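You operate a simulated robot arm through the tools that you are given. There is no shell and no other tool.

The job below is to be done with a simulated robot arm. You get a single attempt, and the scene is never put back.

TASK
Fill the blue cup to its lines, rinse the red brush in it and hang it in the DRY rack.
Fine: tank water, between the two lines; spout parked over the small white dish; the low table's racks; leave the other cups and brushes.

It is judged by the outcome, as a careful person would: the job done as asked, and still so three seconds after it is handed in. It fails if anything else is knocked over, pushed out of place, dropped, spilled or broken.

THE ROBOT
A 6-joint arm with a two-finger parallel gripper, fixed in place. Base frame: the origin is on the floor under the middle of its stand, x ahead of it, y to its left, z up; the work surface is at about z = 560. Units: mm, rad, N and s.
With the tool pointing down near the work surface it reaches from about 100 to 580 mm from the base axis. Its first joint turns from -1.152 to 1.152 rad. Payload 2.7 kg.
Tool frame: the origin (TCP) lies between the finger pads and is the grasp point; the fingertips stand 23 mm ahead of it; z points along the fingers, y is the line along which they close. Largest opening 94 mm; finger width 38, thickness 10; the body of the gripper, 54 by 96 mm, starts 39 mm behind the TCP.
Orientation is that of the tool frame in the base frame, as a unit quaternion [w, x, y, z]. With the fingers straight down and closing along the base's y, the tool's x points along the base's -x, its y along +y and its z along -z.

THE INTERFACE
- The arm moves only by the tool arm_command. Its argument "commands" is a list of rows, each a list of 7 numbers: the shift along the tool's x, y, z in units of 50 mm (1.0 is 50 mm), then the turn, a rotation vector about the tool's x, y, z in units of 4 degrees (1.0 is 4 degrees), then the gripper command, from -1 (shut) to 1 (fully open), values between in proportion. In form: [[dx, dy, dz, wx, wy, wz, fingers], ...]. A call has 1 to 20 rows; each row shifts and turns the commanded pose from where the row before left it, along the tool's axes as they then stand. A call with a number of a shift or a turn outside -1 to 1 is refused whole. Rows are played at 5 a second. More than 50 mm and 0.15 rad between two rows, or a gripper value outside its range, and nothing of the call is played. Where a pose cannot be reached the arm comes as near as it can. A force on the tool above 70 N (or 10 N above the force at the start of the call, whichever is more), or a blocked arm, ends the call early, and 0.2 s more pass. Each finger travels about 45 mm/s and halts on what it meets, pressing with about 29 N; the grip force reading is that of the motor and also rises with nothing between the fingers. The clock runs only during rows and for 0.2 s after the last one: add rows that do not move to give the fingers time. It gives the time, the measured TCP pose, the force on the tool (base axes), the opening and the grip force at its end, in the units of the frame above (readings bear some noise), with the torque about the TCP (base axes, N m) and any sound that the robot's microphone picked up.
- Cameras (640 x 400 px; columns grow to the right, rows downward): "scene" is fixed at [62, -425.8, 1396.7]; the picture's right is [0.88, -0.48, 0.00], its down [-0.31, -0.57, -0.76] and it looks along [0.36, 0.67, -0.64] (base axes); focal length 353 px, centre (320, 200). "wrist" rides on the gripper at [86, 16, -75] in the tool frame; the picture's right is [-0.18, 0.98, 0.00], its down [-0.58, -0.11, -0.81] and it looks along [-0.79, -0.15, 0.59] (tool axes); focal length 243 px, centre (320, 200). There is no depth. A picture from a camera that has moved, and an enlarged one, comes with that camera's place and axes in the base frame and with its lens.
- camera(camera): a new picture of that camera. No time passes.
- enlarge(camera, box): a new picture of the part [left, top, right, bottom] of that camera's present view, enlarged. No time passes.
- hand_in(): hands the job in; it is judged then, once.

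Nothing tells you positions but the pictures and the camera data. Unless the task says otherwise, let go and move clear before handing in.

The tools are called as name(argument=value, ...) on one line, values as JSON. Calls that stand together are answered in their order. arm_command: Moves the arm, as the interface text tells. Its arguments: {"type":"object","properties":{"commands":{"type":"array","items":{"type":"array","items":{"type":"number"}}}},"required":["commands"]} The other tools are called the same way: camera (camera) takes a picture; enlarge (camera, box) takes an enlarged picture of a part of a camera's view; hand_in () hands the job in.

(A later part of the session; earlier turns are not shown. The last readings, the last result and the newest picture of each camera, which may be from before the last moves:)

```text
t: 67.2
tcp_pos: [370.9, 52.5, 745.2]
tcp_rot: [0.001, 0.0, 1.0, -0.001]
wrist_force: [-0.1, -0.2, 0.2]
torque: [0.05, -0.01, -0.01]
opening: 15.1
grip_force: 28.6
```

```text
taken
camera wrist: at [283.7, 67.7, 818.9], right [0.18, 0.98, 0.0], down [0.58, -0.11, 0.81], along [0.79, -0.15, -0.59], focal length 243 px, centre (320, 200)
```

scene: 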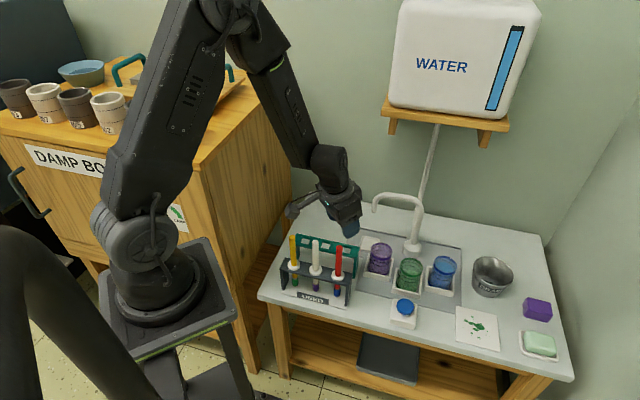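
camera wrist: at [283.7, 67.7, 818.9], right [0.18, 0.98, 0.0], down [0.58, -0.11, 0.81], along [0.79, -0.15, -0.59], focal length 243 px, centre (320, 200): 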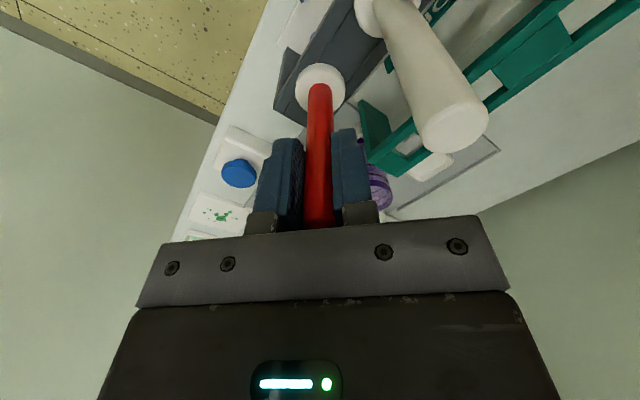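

The brush is gripped at 15 mm. I'll lift straight up out of the rack, slowly.

arm_command(commands=[[0, 0, -0.1, 0, 0, 0, -1], [0, 0, -0.3, 0, 0, 0, -1], [0, 0, -0.4, 0, 0, 0, -1], [0, 0, -0.4, 0, 0, 0, -1], [0, 0, -0.4, 0, 0, 0, -1], [0, 0, -0.4, 0, 0, 0, -1], [0, 0, -0.4, 0, 0, 0, -1]])

camera(camera="wrist")

enlarge(camera="scene", box=[280, 160, 400, 310])

```text
t: 68.8
tcp_pos: [368.4, 51.0, 865.0]
tcp_rot: [0.0, -0.001, 1.0, 0.0]
wrist_force: [-0.2, 0.7, -0.5]
torque: [-0.01, 0.02, -0.03]
opening: 15.1
grip_force: 28.8
```

```text
taken
camera wrist: at [282.3, 66.3, 939.2], right [0.18, 0.98, 0.0], down [0.58, -0.11, 0.81], along [0.79, -0.15, -0.59], focal length 243 px, centre (320, 200)
```

wrist: 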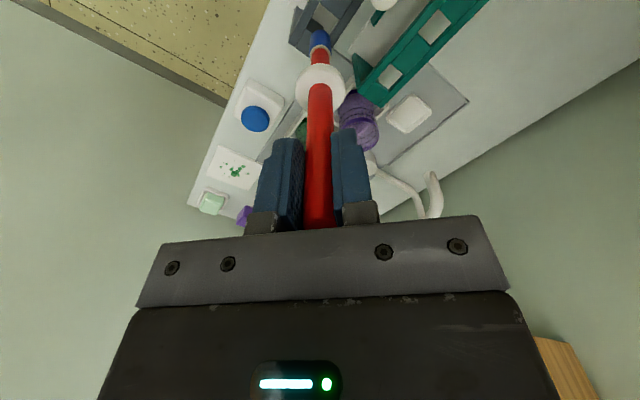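

```text
2.67 times, centred on (340, 235) of scene
camera zoom: at [62.1, -425.8, 1396.7], right [0.88, -0.48, 0.0], down [-0.31, -0.57, -0.76], along [0.36, 0.67, -0.64], focal length 942 px, centre (267, 107)
```

zoom: 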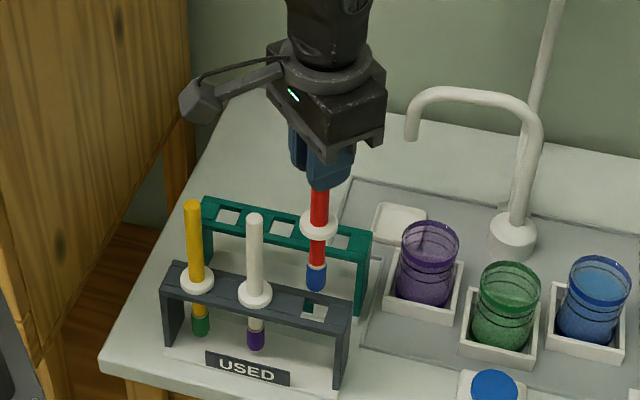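

The brush is out cleanly, with its tip about 171 mm below the TCP. I'll carry it high over to the blue cup and tilt it about 6° outward for reach.

arm_command(commands=[[-0.3, -0.12, 0, 0, 0, 0, -1], [-0.463, -0.184, 0, 0, 0, 0, -1], [-0.463, -0.184, 0, 0, 0, 0, -1], [-0.463, -0.184, 0, 0, 0, 0, -1], [-0.463, -0.184, 0, 0, 0, 0, -1], [-0.463, -0.184, 0, 0, 0, 0, -1], [-0.463, -0.184, 0, 0, 0, 0, -1], [-0.463, -0.184, 0, 0, 0, 0, -1], [-0.463, -0.184, 0, 0, 0, 0, -1], [-0.463, -0.184, 0, 0, 0, 0, -1], [-0.163, -0.064, 0, 0, 0, 0, -1], [0, 0, 0, 0, -0.5, 0, -1], [0, 0, 0, 0, -0.5, 0, -1], [0, 0, 0, 0, -0.5, 0, -1], [0, 0, 0, 0, 0, 0, -1]])

camera(camera="wrist")

camera(camera="scene")

```text
t: 72.0
tcp_pos: [602.6, -42.4, 865.7]
tcp_rot: [0.052, 0.0, 0.999, -0.001]
wrist_force: [0.4, 0.2, -0.5]
torque: [0.05, 0.0, 0.03]
opening: 15.2
grip_force: 29.1
```

```text
taken
camera wrist: at [508.4, -26.6, 929.9], right [0.18, 0.98, 0.02], down [0.49, -0.11, 0.86], along [0.85, -0.15, -0.5], focal length 243 px, centre (320, 200)
```

wrist: 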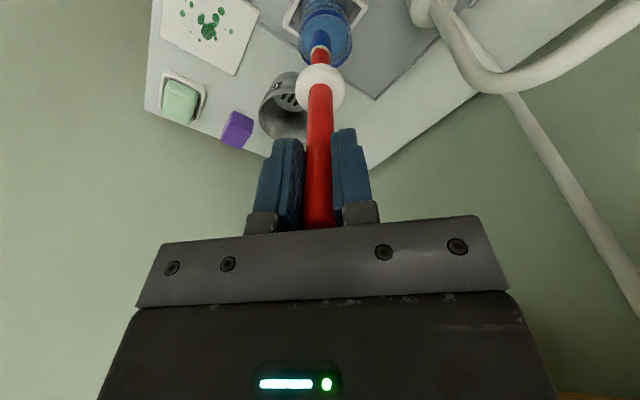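

```text
taken
```

scene: 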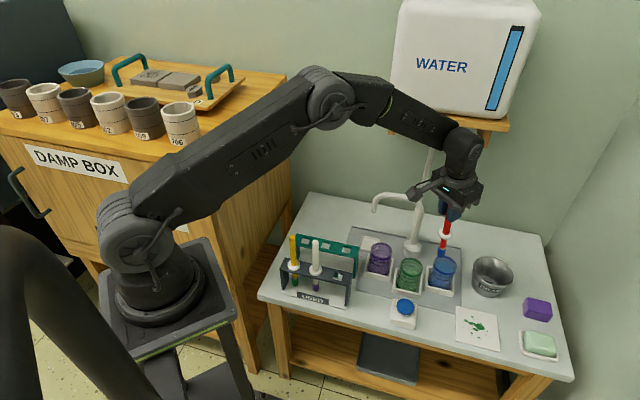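

arm_command(commands=[[-0.275, 0.014, 0.29, 0, 0, 0, -1], [-0.275, 0.014, 0.29, 0, 0, 0, -1], [0, 0, 0, 0, 0, 0, -1]])

enlarge(camera="wrist", box=[260, 0, 400, 110])

enlarge(camera="scene", box=[400, 180, 500, 300])

```text
t: 72.8
tcp_pos: [632.8, -40.3, 840.1]
tcp_rot: [0.053, 0.0, 0.999, -0.001]
wrist_force: [-0.3, 0.0, -0.2]
torque: [-0.02, 0.03, 0.0]
opening: 14.9
grip_force: 28.9
```

```text
3.64 times, centred on (330, 55) of wrist
camera zoom: at [539.5, -25.1, 904.3], right [0.18, 0.98, 0.02], down [0.49, -0.11, 0.86], along [0.85, -0.15, -0.5], focal length 882 px, centre (284, 727)
```

zoom: 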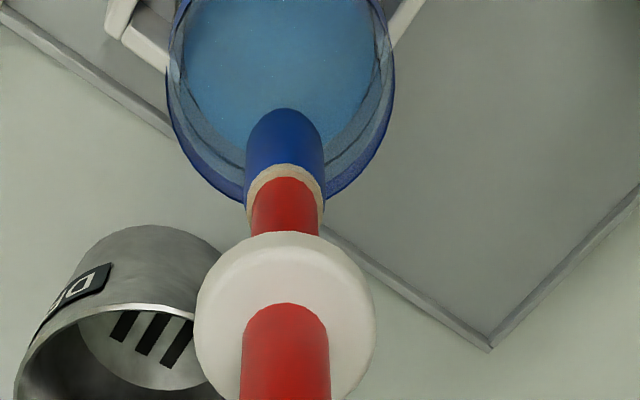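

```text
3.33 times, centred on (450, 240) of scene
camera zoom: at [62.1, -425.8, 1396.7], right [0.88, -0.48, 0.0], down [-0.31, -0.57, -0.76], along [0.36, 0.67, -0.64], focal length 1177 px, centre (-113, 67)
```

zoom: 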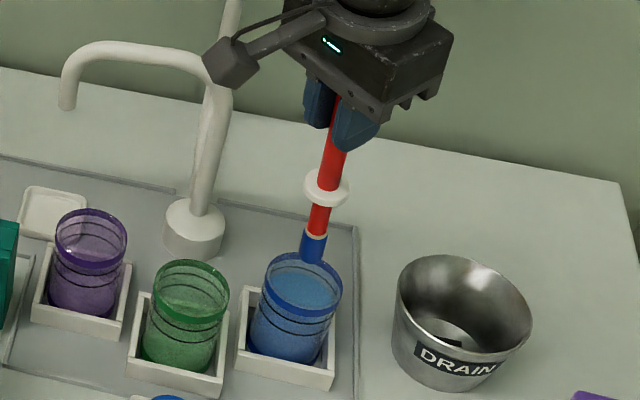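

The bristle tip is centred over the blue cup at about (650.5, -41.5). I'll lower it straight down until the bristles are well under water without touching the bottom.

arm_command(commands=[[0.017, -0.0024, 0.161, 0, 0, 0, -1], [0.017, -0.0024, 0.161, 0, 0, 0, -1], [0.017, -0.0024, 0.161, 0, 0, 0, -1], [0.017, -0.0024, 0.161, 0, 0, 0, -1], [0.017, -0.0024, 0.161, 0, 0, 0, -1], [0.017, -0.0024, 0.161, 0, 0, 0, -1], [0.017, -0.0024, 0.161, 0, 0, 0, -1], [0.017, -0.0024, 0.161, 0, 0, 0, -1]])

enlarge(camera="scene", box=[420, 220, 480, 300])

enlarge(camera="wrist", box=[260, 0, 400, 110])

```text
t: 74.6
tcp_pos: [632.1, -40.0, 775.4]
tcp_rot: [0.053, 0.0, 0.999, 0.0]
wrist_force: [0.4, -0.8, -0.2]
torque: [0.02, 0.0, -0.02]
opening: 15.3
grip_force: 28.4
```

```text
5.00 times, centred on (450, 260) of scene
camera zoom: at [62.1, -425.8, 1396.7], right [0.88, -0.48, 0.0], down [-0.31, -0.57, -0.76], along [0.36, 0.67, -0.64], focal length 1765 px, centre (-330, -100)
```

zoom: 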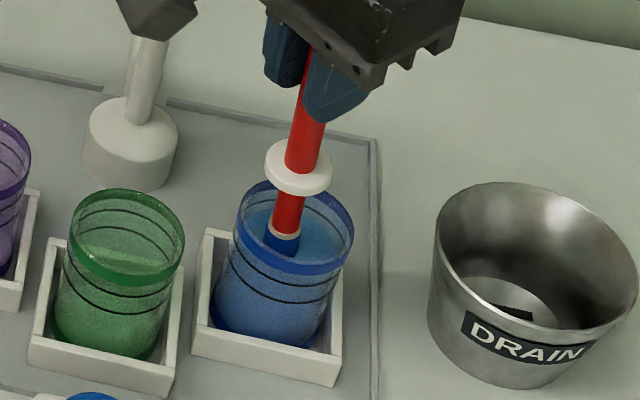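

```text
3.64 times, centred on (330, 55) of wrist
camera zoom: at [538.6, -24.7, 839.6], right [0.18, 0.98, 0.02], down [0.49, -0.11, 0.86], along [0.85, -0.15, -0.5], focal length 882 px, centre (284, 727)
```

zoom: 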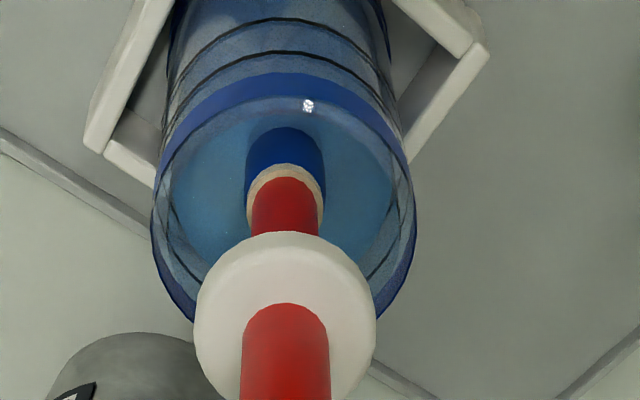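

arm_command(commands=[[0.0105, -0.01, 0.1, 0, 0, 0, -1], [0.0105, -0.01, 0.1, 0, 0, 0, -1], [0.0105, -0.01, 0.1, 0, 0, 0, -1], [0, 0, 0, 0, 0, 0, -1]])

enlarge(camera="scene", box=[420, 220, 480, 300])

enlarge(camera="wrist", box=[260, 0, 400, 110])

```text
t: 75.6
tcp_pos: [633.3, -42.3, 760.9]
tcp_rot: [0.052, 0.0, 0.999, -0.001]
wrist_force: [-0.6, 0.5, 0.1]
torque: [0.0, -0.02, 0.0]
opening: 15.1
grip_force: 29.0
```

```text
5.00 times, centred on (450, 260) of scene
camera zoom: at [62.1, -425.8, 1396.7], right [0.88, -0.48, 0.0], down [-0.31, -0.57, -0.76], along [0.36, 0.67, -0.64], focal length 1765 px, centre (-330, -100)
```

zoom: 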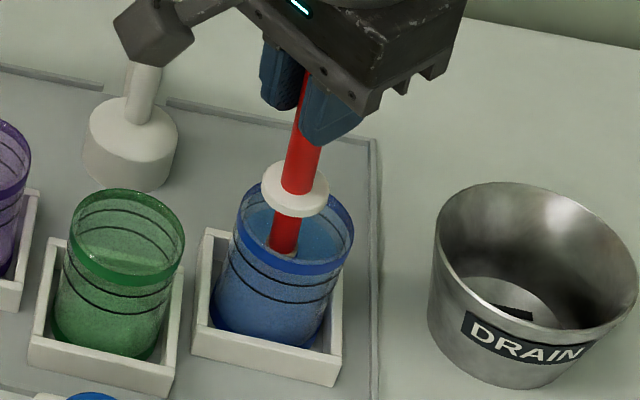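

```text
3.64 times, centred on (330, 55) of wrist
camera zoom: at [539.0, -26.6, 824.6], right [0.18, 0.98, 0.02], down [0.49, -0.11, 0.86], along [0.85, -0.15, -0.5], focal length 882 px, centre (284, 727)
```

zoom: 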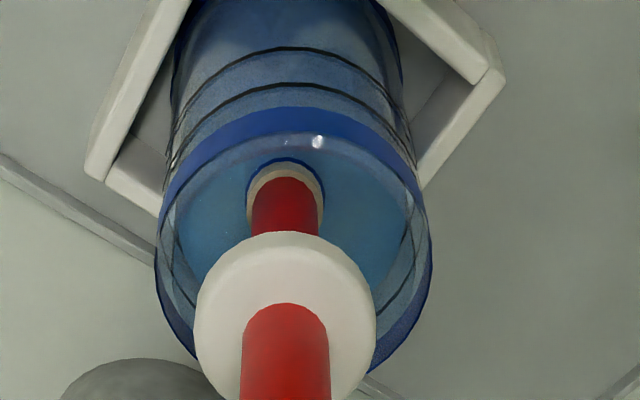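

The bristles are just about fully under. I'll go about 5 mm deeper and swirl gently in small circles to rinse.

arm_command(commands=[[0.0105, 0, 0.0995, 0, 0, 0, -1], [0, 0.16, 0, 0, 0, 0, -1], [0.1126, -0.0468, -0.0118, 0, 0, 0, -1], [0.0465, -0.1132, -0.0049, 0, 0, 0, -1], [-0.0465, -0.1132, 0.0049, 0, 0, 0, -1], [-0.1126, -0.0468, 0.0118, 0, 0, 0, -1], [-0.1126, 0.0468, 0.0118, 0, 0, 0, -1], [-0.0465, 0.1132, 0.0049, 0, 0, 0, -1], [0.0465, 0.1132, -0.0049, 0, 0, 0, -1], [0.1126, 0.0468, -0.0118, 0, 0, 0, -1], [0.1126, -0.0468, -0.0118, 0, 0, 0, -1], [0.0465, -0.1132, -0.0049, 0, 0, 0, -1], [-0.0465, -0.1132, 0.0049, 0, 0, 0, -1], [-0.1126, -0.0468, 0.0118, 0, 0, 0, -1], [-0.1126, 0.0468, 0.0118, 0, 0, 0, -1], [-0.0465, 0.1132, 0.0049, 0, 0, 0, -1], [0.0465, 0.1132, -0.0049, 0, 0, 0, -1], [0.1126, 0.0468, -0.0118, 0, 0, 0, -1], [0, -0.16, 0, 0, 0, 0, -1]])

enlarge(camera="scene", box=[420, 220, 480, 300])

enlarge(camera="wrist", box=[260, 0, 400, 110])

```text
t: 79.6
tcp_pos: [632.8, -41.8, 754.7]
tcp_rot: [0.053, 0.0, 0.999, -0.001]
wrist_force: [0.6, -0.5, -0.3]
torque: [0.01, 0.0, 0.01]
opening: 15.0
grip_force: 29.3
```

```text
5.00 times, centred on (450, 260) of scene
camera zoom: at [62.1, -425.8, 1396.7], right [0.88, -0.48, 0.0], down [-0.31, -0.57, -0.76], along [0.36, 0.67, -0.64], focal length 1765 px, centre (-330, -100)
```

zoom: 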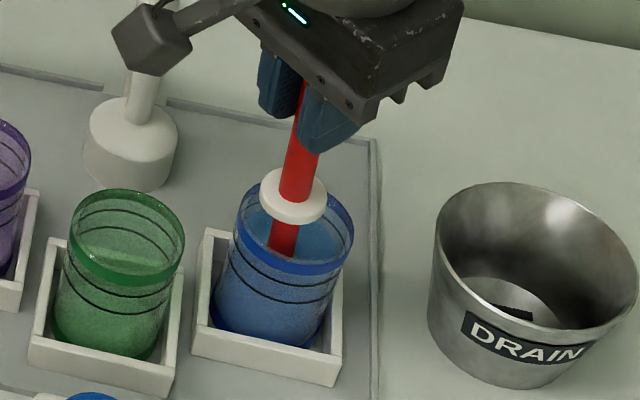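

```text
3.64 times, centred on (330, 55) of wrist
camera zoom: at [538.9, -26.8, 818.9], right [0.18, 0.98, 0.02], down [0.49, -0.11, 0.86], along [0.85, -0.15, -0.5], focal length 882 px, centre (284, 727)
```

zoom: 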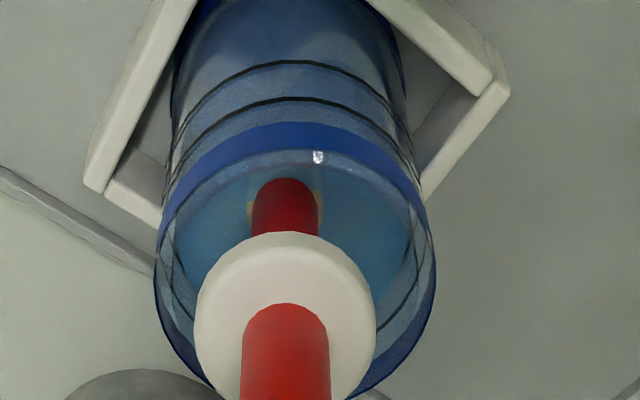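

The bristles and ferrule are submerged and the swirl went smoothly. I'll do another round of circles, then raise it just above the water to look at the bristles.

arm_command(commands=[[0, 0.16, 0, 0, 0, 0, -1], [0.1126, -0.0468, -0.0118, 0, 0, 0, -1], [0.0465, -0.1132, -0.0049, 0, 0, 0, -1], [-0.0465, -0.1132, 0.0049, 0, 0, 0, -1], [-0.1126, -0.0468, 0.0118, 0, 0, 0, -1], [-0.1126, 0.0468, 0.0118, 0, 0, 0, -1], [-0.0465, 0.1132, 0.0049, 0, 0, 0, -1], [0.0465, 0.1132, -0.0049, 0, 0, 0, -1], [0.1126, 0.0468, -0.0118, 0, 0, 0, -1], [0.1126, -0.0468, -0.0118, 0, 0, 0, -1], [0.0465, -0.1132, -0.0049, 0, 0, 0, -1], [-0.0465, -0.1132, 0.0049, 0, 0, 0, -1], [-0.1126, -0.0468, 0.0118, 0, 0, 0, -1], [-0.1126, 0.0468, 0.0118, 0, 0, 0, -1], [-0.0465, 0.1132, 0.0049, 0, 0, 0, -1], [0.0465, 0.1132, -0.0049, 0, 0, 0, -1], [0.1126, 0.0468, -0.0118, 0, 0, 0, -1], [0, -0.16, 0, 0, 0, 0, -1]])

arm_command(commands=[[-0.017, 0, -0.161, 0, 0, 0, -1], [-0.017, 0, -0.161, 0, 0, 0, -1], [-0.017, 0, -0.161, 0, 0, 0, -1], [-0.017, 0, -0.161, 0, 0, 0, -1], [-0.017, 0, -0.161, 0, 0, 0, -1], [-0.017, 0, -0.161, 0, 0, 0, -1], [0, 0, 0, 0, 0, 0, -1]])

enlarge(camera="scene", box=[420, 220, 480, 300])

enlarge(camera="wrist", box=[260, 0, 400, 110])

```text
t: 83.4
tcp_pos: [632.6, -42.3, 755.4]
tcp_rot: [0.053, 0.0, 0.999, -0.001]
wrist_force: [0.1, 0.0, -0.1]
torque: [-0.01, -0.02, 0.0]
opening: 15.5
grip_force: 29.3
```

```text
t: 85.0
tcp_pos: [633.1, -42.6, 802.4]
tcp_rot: [0.052, 0.0, 0.999, 0.0]
wrist_force: [-0.1, 0.7, -1.0]
torque: [-0.03, -0.01, 0.0]
opening: 15.2
grip_force: 29.4
```

```text
5.00 times, centred on (450, 260) of scene
camera zoom: at [62.1, -425.8, 1396.7], right [0.88, -0.48, 0.0], down [-0.31, -0.57, -0.76], along [0.36, 0.67, -0.64], focal length 1765 px, centre (-330, -100)
```

zoom: 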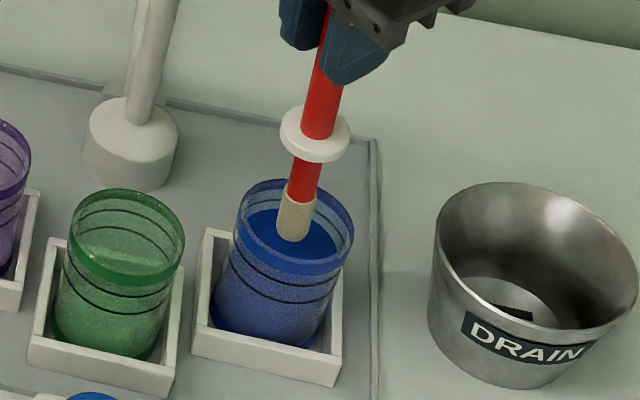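

```text
3.64 times, centred on (330, 55) of wrist
camera zoom: at [539.0, -26.9, 867.6], right [0.18, 0.98, 0.02], down [0.49, -0.11, 0.86], along [0.85, -0.15, -0.5], focal length 882 px, centre (284, 727)
```

zoom: 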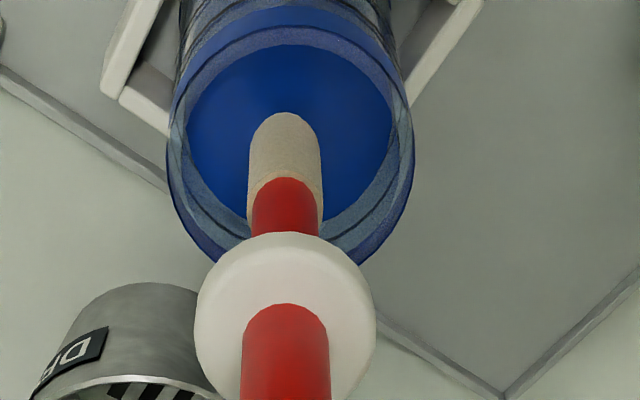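

The bristles have come out clean (beige) and the water has turned dark blue. I'll hold over the cup for a few seconds to let it drip.

arm_command(commands=[[0, 0, 0, 0, 0, 0, -1], [0, 0, 0, 0, 0, 0, -1], [0, 0, 0, 0, 0, 0, -1], [0, 0, 0, 0, 0, 0, -1], [0, 0, 0, 0, 0, 0, -1], [0, 0, 0, 0, 0, 0, -1], [0, 0, 0, 0, 0, 0, -1], [0, 0, 0, 0, 0, 0, -1], [0, 0, 0, 0, 0, 0, -1], [0, 0, 0, 0, 0, 0, -1], [0, 0, 0, 0, 0, 0, -1], [0, 0, 0, 0, 0, 0, -1], [0, 0, 0, 0, 0, 0, -1], [0, 0, 0, 0, 0, 0, -1], [0, 0, 0, 0, 0, 0, -1], [0, 0, 0, 0, 0, 0, -1], [0, 0, 0, 0, 0, 0, -1], [0, 0, 0, 0, 0, 0, -1]])

enlarge(camera="scene", box=[432, 232, 462, 294])

enlarge(camera="wrist", box=[290, 0, 360, 60])

```text
t: 88.8
tcp_pos: [631.5, -43.4, 803.7]
tcp_rot: [0.053, -0.001, 0.999, -0.001]
wrist_force: [0.8, -0.2, -0.7]
torque: [0.01, -0.01, -0.01]
opening: 15.2
grip_force: 29.2
```

```text
6.45 times, centred on (447, 263) of scene
camera zoom: at [62.1, -425.8, 1396.7], right [0.88, -0.48, 0.0], down [-0.31, -0.57, -0.76], along [0.36, 0.67, -0.64], focal length 2278 px, centre (-499, -206)
```

zoom: 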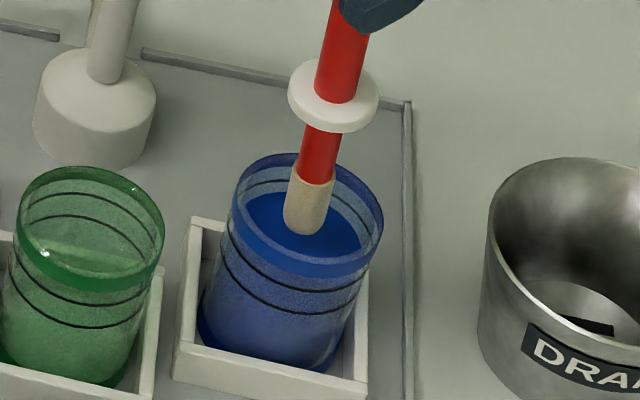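

```text
6.67 times, centred on (325, 30) of wrist
camera zoom: at [539.0, -26.9, 867.4], right [0.18, 0.98, 0.02], down [0.49, -0.11, 0.86], along [0.85, -0.15, -0.5], focal length 1618 px, centre (287, 1333)
```

zoom: 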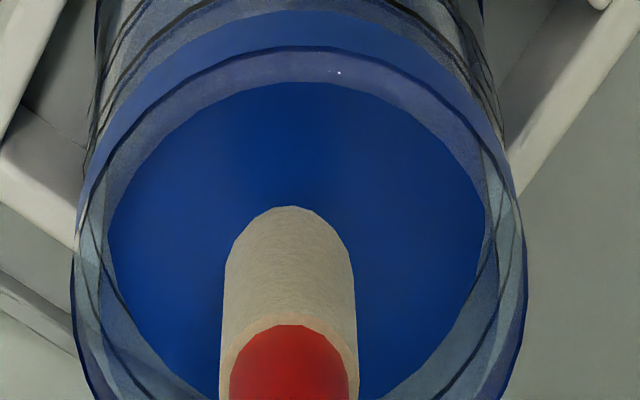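

No drips, and the water surface is calm. I'll lift clear, straighten the brush to vertical and carry it over to the green rack.

arm_command(commands=[[-0.0325, 0, -0.308, 0, 0, 0, -1], [-0.0325, 0, -0.308, 0, 0, 0, -1], [-0.0325, 0, -0.308, 0, 0, 0, -1], [-0.0325, 0, -0.308, 0, 0, 0, -1], [0, 0, 0, 0, 0.5, 0, -1], [0, 0, 0, 0, 0.5, 0, -1], [0, 0, 0, 0, 0.5, 0, -1], [0.3, 0.24, 0, 0, 0, 0, -1], [0.427, 0.351, 0, 0, 0, 0, -1], [0.427, 0.351, 0, 0, 0, 0, -1], [0.427, 0.351, 0, 0, 0, 0, -1], [0.427, 0.351, 0, 0, 0, 0, -1], [0.427, 0.351, 0, 0, 0, 0, -1], [0.427, 0.351, 0, 0, 0, 0, -1], [0.427, 0.351, 0, 0, 0, 0, -1], [0.3, 0.24, 0, 0, 0, 0, -1], [0, 0, 0, 0, 0, 0, -1]])

camera(camera="wrist")

camera(camera="scene")

```text
t: 92.4
tcp_pos: [450.7, 104.3, 865.8]
tcp_rot: [0.001, 0.0, 1.0, -0.001]
wrist_force: [-0.4, -1.0, -0.6]
torque: [-0.01, -0.05, 0.02]
opening: 15.1
grip_force: 29.4
```

```text
taken
camera wrist: at [365.4, 119.7, 939.4], right [0.18, 0.98, 0.0], down [0.58, -0.11, 0.81], along [0.79, -0.15, -0.59], focal length 243 px, centre (320, 200)
```

wrist: 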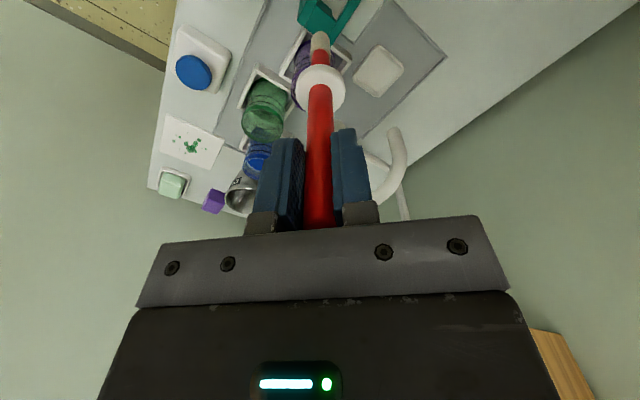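

```text
taken
```

scene: 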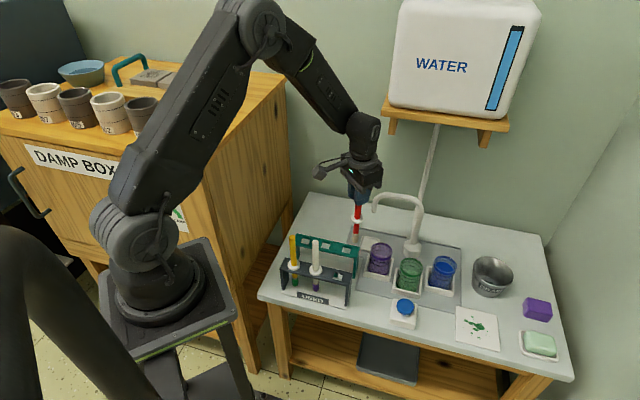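

enlarge(camera="wrist", box=[270, 0, 370, 70])

enlarge(camera="scene", box=[290, 210, 390, 310])

enlarge(camera="scene", box=[432, 252, 462, 294])

```text
5.71 times, centred on (320, 35) of wrist
camera zoom: at [365.4, 119.7, 939.4], right [0.18, 0.98, 0.0], down [0.58, -0.11, 0.81], along [0.79, -0.15, -0.59], focal length 1386 px, centre (320, 1143)
```

zoom: 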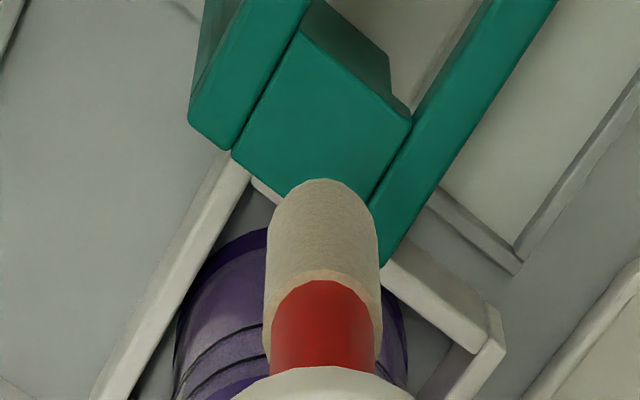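

```text
4.00 times, centred on (340, 260) of scene
camera zoom: at [62.1, -425.8, 1396.7], right [0.88, -0.48, 0.0], down [-0.31, -0.57, -0.76], along [0.36, 0.67, -0.64], focal length 1412 px, centre (240, -40)
```

zoom: 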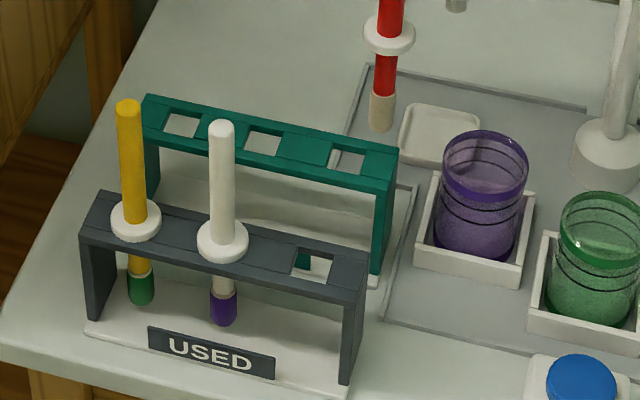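

```text
9.52 times, centred on (447, 273) of scene
camera zoom: at [62.1, -425.8, 1396.7], right [0.88, -0.48, 0.0], down [-0.31, -0.57, -0.76], along [0.36, 0.67, -0.64], focal length 3362 px, centre (-890, -495)
```

zoom: 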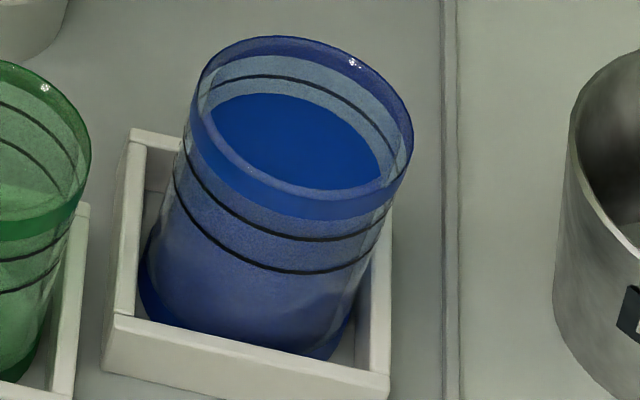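

The blue cup's level is clearly between the two lines. I estimate the nearest green-rack hole at about (436, 118), so I'll hover the bristle tip just above it and align by eye.

arm_command(commands=[[0.147, 0.137, 0.06, 0, 0, 0, -1], [0.147, 0.137, 0.1, 0, 0, 0, -1], [0, 0, 0.1, 0, 0, 0, -1], [0, 0, 0, 0, 0, 0, -1]])

enlarge(camera="wrist", box=[270, 0, 370, 70])

enlarge(camera="scene", box=[320, 210, 380, 270])

```text
t: 93.4
tcp_pos: [438.3, 118.8, 851.6]
tcp_rot: [0.0, 0.0, 1.0, -0.001]
wrist_force: [-0.5, -0.5, -0.5]
torque: [0.01, 0.02, 0.01]
opening: 15.0
grip_force: 29.1
```

```text
5.71 times, centred on (320, 35) of wrist
camera zoom: at [352.0, 133.4, 925.2], right [0.18, 0.98, 0.0], down [0.58, -0.11, 0.81], along [0.79, -0.15, -0.59], focal length 1386 px, centre (320, 1143)
```

zoom: 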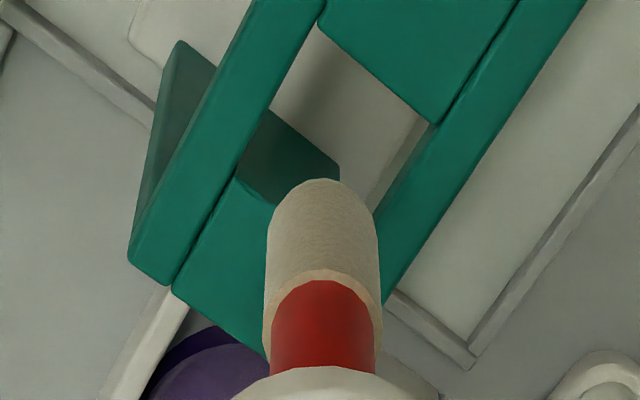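

```text
6.67 times, centred on (350, 240) of scene
camera zoom: at [62.1, -425.8, 1396.7], right [0.88, -0.48, 0.0], down [-0.31, -0.57, -0.76], along [0.36, 0.67, -0.64], focal length 2354 px, centre (120, -67)
```

zoom: 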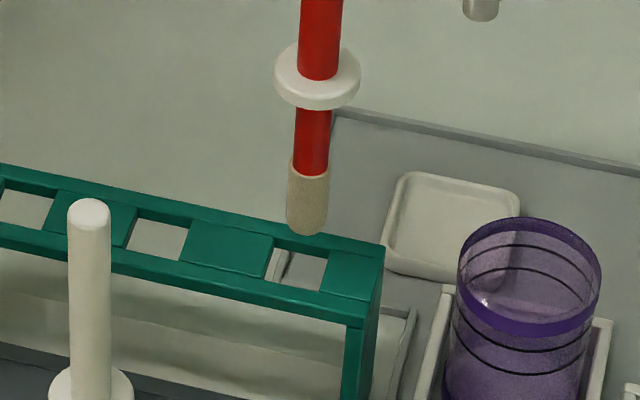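

The bristle tip is about 20 mm above the hole and within 1–2 mm of its centre. I'll make a small correction and lower it to just above the rack to recheck.

arm_command(commands=[[0.026, 0.012, 0.1, 0, 0, 0, -1], [0, 0, 0.14, 0, 0, 0, -1], [0, 0, 0.08, 0, 0, 0, -1], [0, 0, 0, 0, 0, 0, -1]])

enlarge(camera="wrist", box=[270, 0, 370, 70])

enlarge(camera="scene", box=[320, 210, 380, 270])

```text
t: 94.4
tcp_pos: [437.9, 119.6, 837.0]
tcp_rot: [0.001, 0.0, 1.0, 0.0]
wrist_force: [-1.0, -0.5, -0.4]
torque: [0.03, -0.04, -0.01]
opening: 15.2
grip_force: 28.9
```

```text
5.71 times, centred on (320, 35) of wrist
camera zoom: at [351.4, 133.8, 910.0], right [0.18, 0.98, 0.0], down [0.58, -0.11, 0.81], along [0.79, -0.15, -0.59], focal length 1386 px, centre (320, 1143)
```

zoom: 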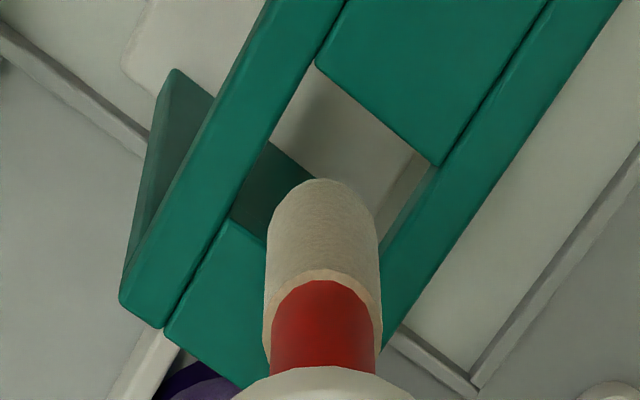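

```text
6.67 times, centred on (350, 240) of scene
camera zoom: at [62.1, -425.8, 1396.7], right [0.88, -0.48, 0.0], down [-0.31, -0.57, -0.76], along [0.36, 0.67, -0.64], focal length 2354 px, centre (120, -67)
```

zoom: 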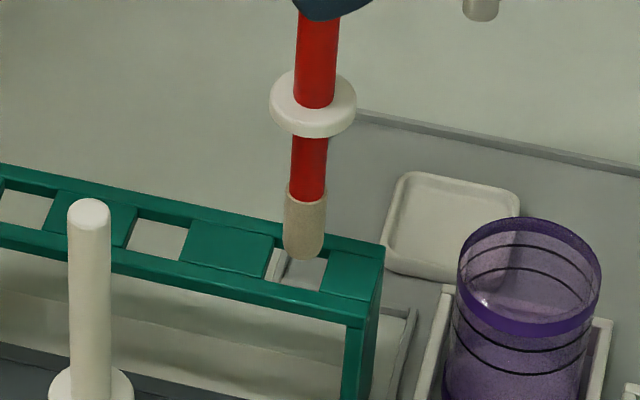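

arm_command(commands=[[0.024, 0.01, 0.06, 0, 0, 0, -1], [0, 0, 0.06, 0, 0, 0, -1], [0, 0, 0, 0, 0, 0, -1]])

enlarge(camera="wrist", box=[270, 0, 370, 70])

enlarge(camera="scene", box=[330, 225, 370, 265])

```text
t: 95.2
tcp_pos: [436.8, 119.3, 831.0]
tcp_rot: [0.0, 0.0, 1.0, -0.001]
wrist_force: [0.2, 0.0, 0.9]
torque: [0.01, 0.01, 0.02]
opening: 15.2
grip_force: 29.0
```

```text
5.71 times, centred on (320, 35) of wrist
camera zoom: at [350.5, 134.7, 904.3], right [0.18, 0.98, 0.0], down [0.58, -0.11, 0.81], along [0.79, -0.15, -0.59], focal length 1386 px, centre (320, 1143)
```

zoom: 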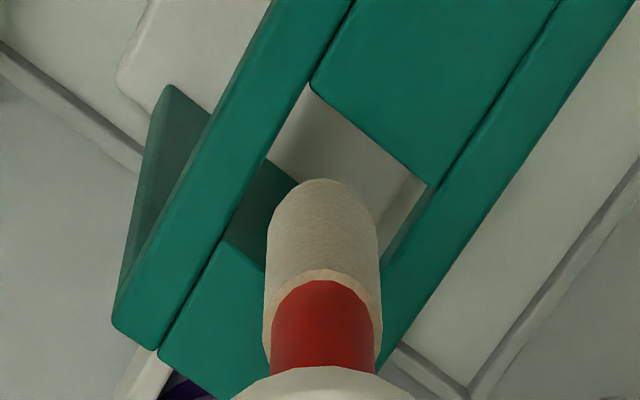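

```text
10.00 times, centred on (350, 245) of scene
camera zoom: at [62.1, -425.8, 1396.7], right [0.88, -0.48, 0.0], down [-0.31, -0.57, -0.76], along [0.36, 0.67, -0.64], focal length 3531 px, centre (20, -250)
```

zoom: 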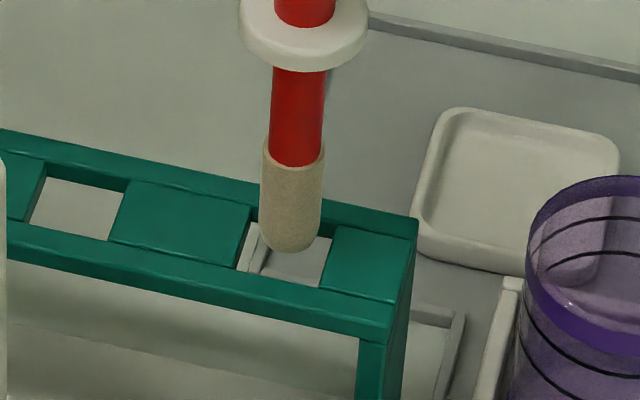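

Both views now show the bristle tip entering the hole with clearance on all sides. I'll descend slowly and watch the force.

arm_command(commands=[[0.006, 0.006, 0.06, 0, 0, 0, -1], [0, 0, 0.06, 0, 0, 0, -1], [0, 0, 0.06, 0, 0, 0, -1], [0, 0, 0.06, 0, 0, 0, -1], [0, 0, 0, 0, 0, 0, -1]])

enlarge(camera="scene", box=[330, 225, 370, 265])

enlarge(camera="wrist", box=[270, 0, 370, 70])

```text
t: 96.4
tcp_pos: [436.7, 120.5, 818.8]
tcp_rot: [0.001, 0.001, 1.0, -0.001]
wrist_force: [-0.1, 0.0, 0.3]
torque: [0.02, 0.04, -0.01]
opening: 15.0
grip_force: 29.0
```

```text
10.00 times, centred on (350, 245) of scene
camera zoom: at [62.1, -425.8, 1396.7], right [0.88, -0.48, 0.0], down [-0.31, -0.57, -0.76], along [0.36, 0.67, -0.64], focal length 3531 px, centre (20, -250)
```

zoom: 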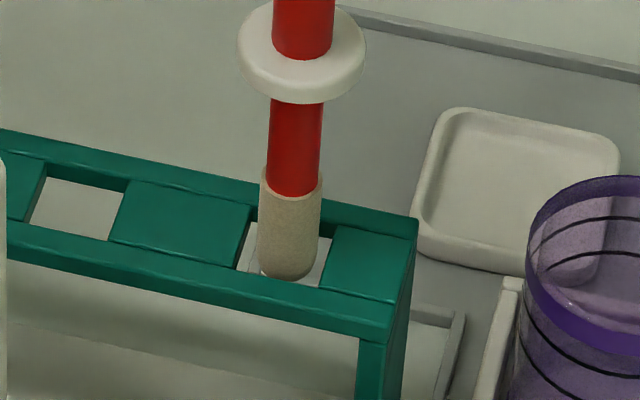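

```text
5.71 times, centred on (320, 35) of wrist
camera zoom: at [350.5, 134.8, 892.4], right [0.18, 0.98, 0.0], down [0.58, -0.11, 0.81], along [0.79, -0.15, -0.59], focal length 1386 px, centre (320, 1143)
```

zoom: 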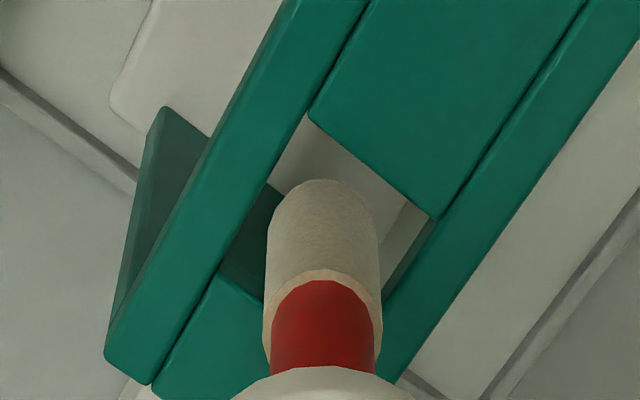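

arm_command(commands=[[0, 0, 0.1, 0, 0, 0, -1], [0, 0, 0.1, 0, 0, 0, -1], [0, 0, 0.1, 0, 0, 0, -1], [0, 0, 0.1, 0, 0, 0, -1], [0, 0, 0.1, 0, 0, 0, -1], [0, 0, 0.1, 0, 0, 0, -1], [0, 0, 0.1, 0, 0, 0, -1], [0, 0, 0.1, 0, 0, 0, -1], [0, 0, 0, 0, 0, 0, -1]])

enlarge(camera="scene", box=[310, 200, 390, 290])

camera(camera="wrist")

```text
t: 98.4
tcp_pos: [437.3, 120.2, 777.1]
tcp_rot: [0.0, 0.0, 1.0, 0.0]
wrist_force: [0.0, -0.2, -0.3]
torque: [-0.03, 0.0, -0.03]
opening: 14.9
grip_force: 29.0
```

```text
4.44 times, centred on (350, 245) of scene
camera zoom: at [62.1, -425.8, 1396.7], right [0.88, -0.48, 0.0], down [-0.31, -0.57, -0.76], along [0.36, 0.67, -0.64], focal length 1569 px, centre (187, 0)
```

zoom: 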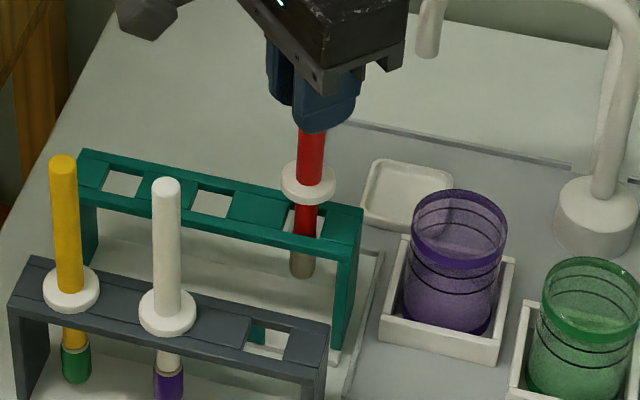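

```text
taken
camera wrist: at [350.6, 134.6, 851.3], right [0.18, 0.98, 0.0], down [0.58, -0.11, 0.81], along [0.79, -0.15, -0.59], focal length 243 px, centre (320, 200)
```

wrist: 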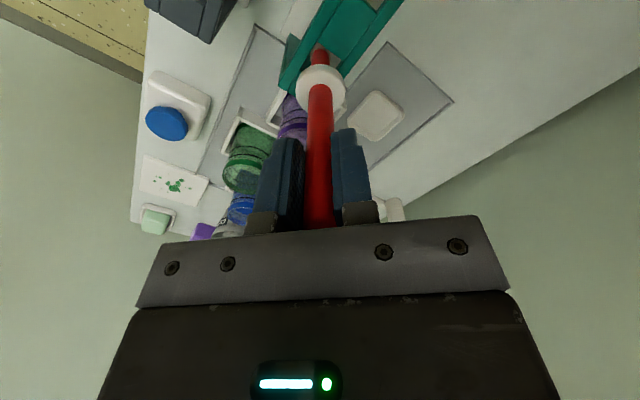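

The brush is passing through the hole cleanly. I'll continue down toward collar contact, more finely at the end.

arm_command(commands=[[0, 0, 0.1, 0, 0, 0, -1], [0, 0, 0.1, 0, 0, 0, -1], [0, 0, 0.1, 0, 0, 0, -1], [0, 0, 0.1, 0, 0, 0, -1], [0, 0, 0.08, 0, 0, 0, -1], [0, 0, 0.06, 0, 0, 0, -1], [0, 0, 0, 0, 0, 0, -1]])

enlarge(camera="scene", box=[310, 200, 390, 290])

```text
t: 100.0
tcp_pos: [436.5, 119.3, 751.1]
tcp_rot: [0.0, 0.0, 1.0, 0.0]
wrist_force: [0.2, -0.7, 0.5]
torque: [0.01, -0.01, 0.01]
opening: 15.2
grip_force: 29.3
```

```text
4.44 times, centred on (350, 245) of scene
camera zoom: at [62.1, -425.8, 1396.7], right [0.88, -0.48, 0.0], down [-0.31, -0.57, -0.76], along [0.36, 0.67, -0.64], focal length 1569 px, centre (187, 0)
```

zoom: 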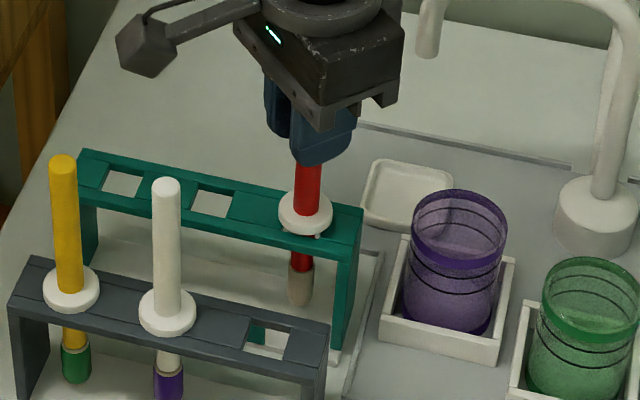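

arm_command(commands=[[0, 0, 0.05, 0, 0, 0, -1], [0, 0, 0.04, 0, 0, 0, -1], [0, 0, 0, 0, 0, 0, -1]])

enlarge(camera="scene", box=[330, 235, 370, 275])

```text
t: 100.8
tcp_pos: [435.9, 117.7, 747.2]
tcp_rot: [0.0, 0.001, 1.0, -0.001]
wrist_force: [-0.7, -0.1, -0.2]
torque: [-0.03, -0.02, 0.01]
opening: 14.8
grip_force: 29.2
```

```text
10.00 times, centred on (350, 255) of scene
camera zoom: at [62.1, -425.8, 1396.7], right [0.88, -0.48, 0.0], down [-0.31, -0.57, -0.76], along [0.36, 0.67, -0.64], focal length 3531 px, centre (20, -350)
```

zoom: 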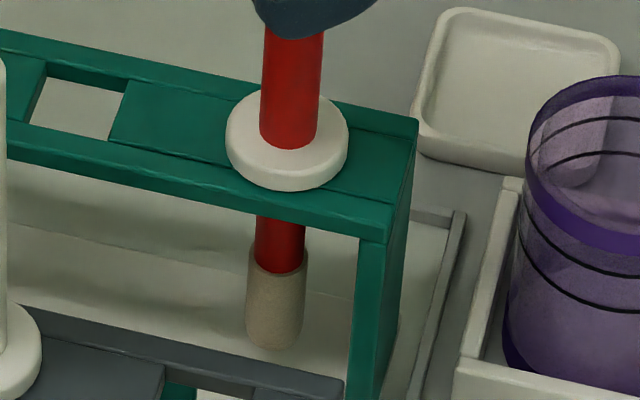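

arm_command(commands=[[0, 0, 0.03, 0, 0, 0, -1], [0, 0, 0, 0, 0, 0, -1]])

enlarge(camera="scene", box=[330, 235, 370, 275])

```text
t: 101.4
tcp_pos: [436.6, 120.6, 744.9]
tcp_rot: [0.001, 0.0, 1.0, -0.001]
wrist_force: [-3.6, -3.3, 13.7]
torque: [-0.13, 0.22, 0.03]
opening: 15.2
grip_force: 28.7
```

```text
10.00 times, centred on (350, 255) of scene
camera zoom: at [61.8, -425.9, 1396.6], right [0.88, -0.48, 0.0], down [-0.31, -0.57, -0.76], along [0.36, 0.67, -0.64], focal length 3531 px, centre (20, -350)
```

zoom: 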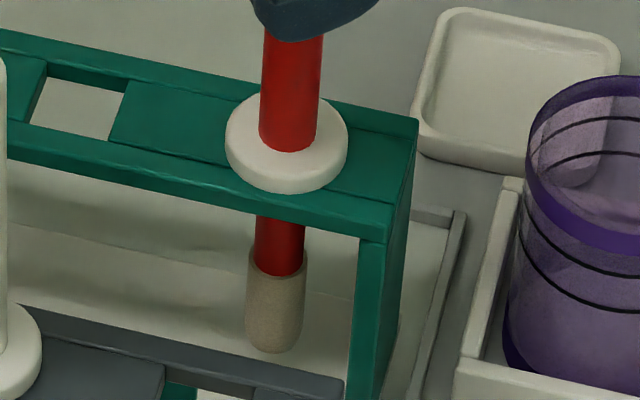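

The collar has seated, with about 14 N of contact. I'll ease off slightly and open the fingers.

arm_command(commands=[[0, 0, -0.015, 0, 0, 0, -1], [0, 0, 0, 0, 0, 0, -0.6], [0, 0, 0, 0, 0, 0, -0.4], [0, 0, 0, 0, 0, 0, -0.1], [0, 0, 0, 0, 0, 0, 0.1], [0, 0, 0, 0, 0, 0, 0.1], [0, 0, 0, 0, 0, 0, 0.1]])

enlarge(camera="scene", box=[310, 200, 390, 290])

camera(camera="wrist")

```text
t: 103.0
tcp_pos: [435.6, 120.2, 746.9]
tcp_rot: [0.001, 0.0, 1.0, -0.001]
wrist_force: [0.2, -0.6, -0.6]
torque: [0.02, -0.02, 0.01]
opening: 51.5
grip_force: 0.0
```

```text
4.44 times, centred on (350, 245) of scene
camera zoom: at [62.0, -425.8, 1396.7], right [0.88, -0.48, 0.0], down [-0.31, -0.57, -0.76], along [0.36, 0.67, -0.64], focal length 1569 px, centre (187, 0)
```

zoom: 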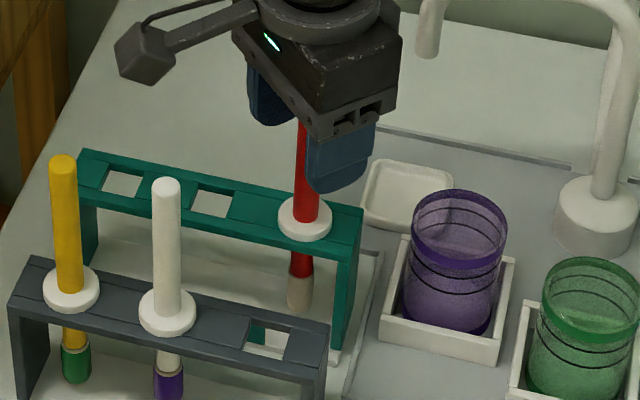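

```text
taken
camera wrist: at [349.3, 134.5, 819.5], right [0.18, 0.98, 0.0], down [0.58, -0.11, 0.81], along [0.79, -0.15, -0.59], focal length 243 px, centre (320, 200)
```

wrist: 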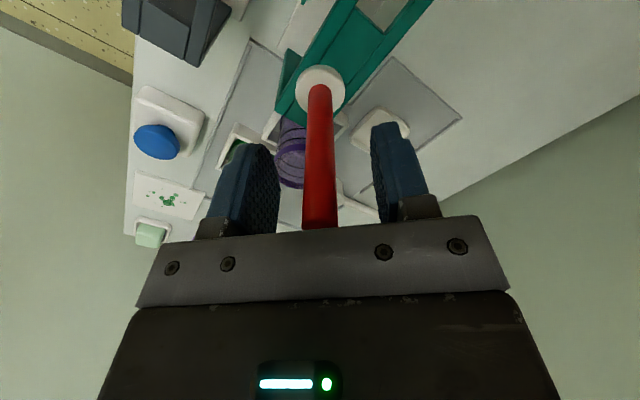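

The brush hangs by its collar in the green rack. I'll lift straight up and move clear.

arm_command(commands=[[0, 0, -0.1, 0, 0, 0, 0.1], [0, 0, -0.3, 0, 0, 0, 0.1], [0, 0, -0.5, 0, 0, 0, 0.1], [0, 0, -0.6, 0, 0, 0, 0.1], [0, 0, -0.6, 0, 0, 0, 0.1], [0, 0, -0.6, 0, 0, 0, 0.1], [0, 0, -0.6, 0, 0, 0, 0.1], [0, 0, -0.6, 0, 0, 0, 0.1], [0, 0, 0, 0, 0, 0, 0.1]])

camera(camera="scene")

enlarge(camera="scene", box=[280, 200, 400, 310])

camera(camera="wrist")

```text
t: 105.0
tcp_pos: [435.5, 122.2, 942.0]
tcp_rot: [0.0, -0.001, 1.0, -0.001]
wrist_force: [0.6, 0.6, 0.1]
torque: [0.01, 0.01, 0.01]
opening: 51.8
grip_force: 0.0
```

```text
taken
```

scene: 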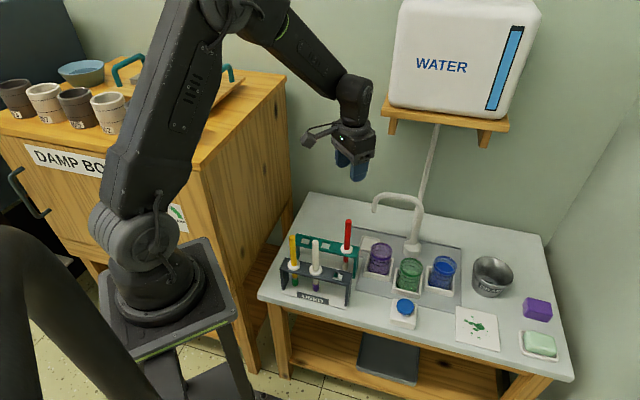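

```text
3.64 times, centred on (340, 255) of scene
camera zoom: at [62.0, -425.8, 1396.7], right [0.88, -0.48, 0.0], down [-0.31, -0.57, -0.76], along [0.36, 0.67, -0.64], focal length 1284 px, centre (247, 0)
```

zoom: 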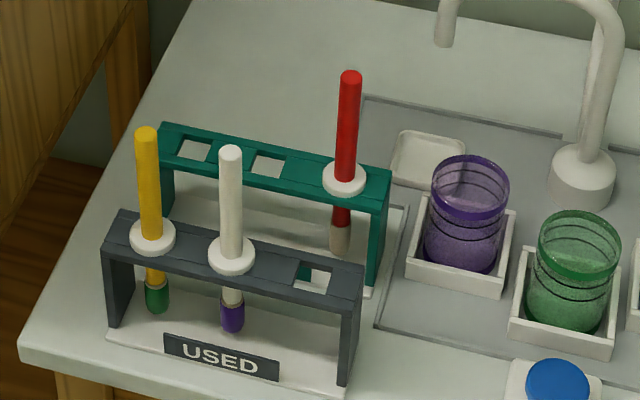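

```text
taken
camera wrist: at [349.1, 137.2, 1016.0], right [0.18, 0.98, 0.0], down [0.58, -0.11, 0.81], along [0.79, -0.15, -0.59], focal length 243 px, centre (320, 200)
```

wrist: 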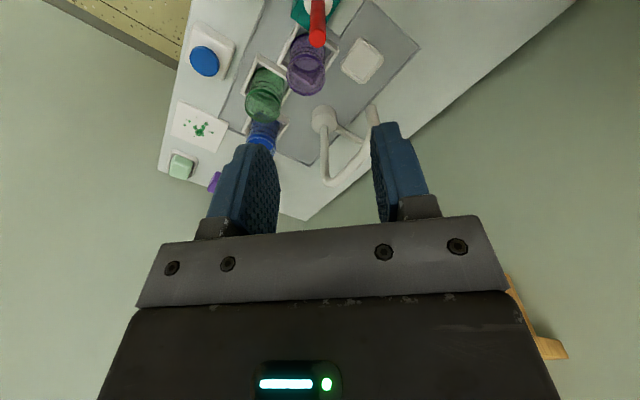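

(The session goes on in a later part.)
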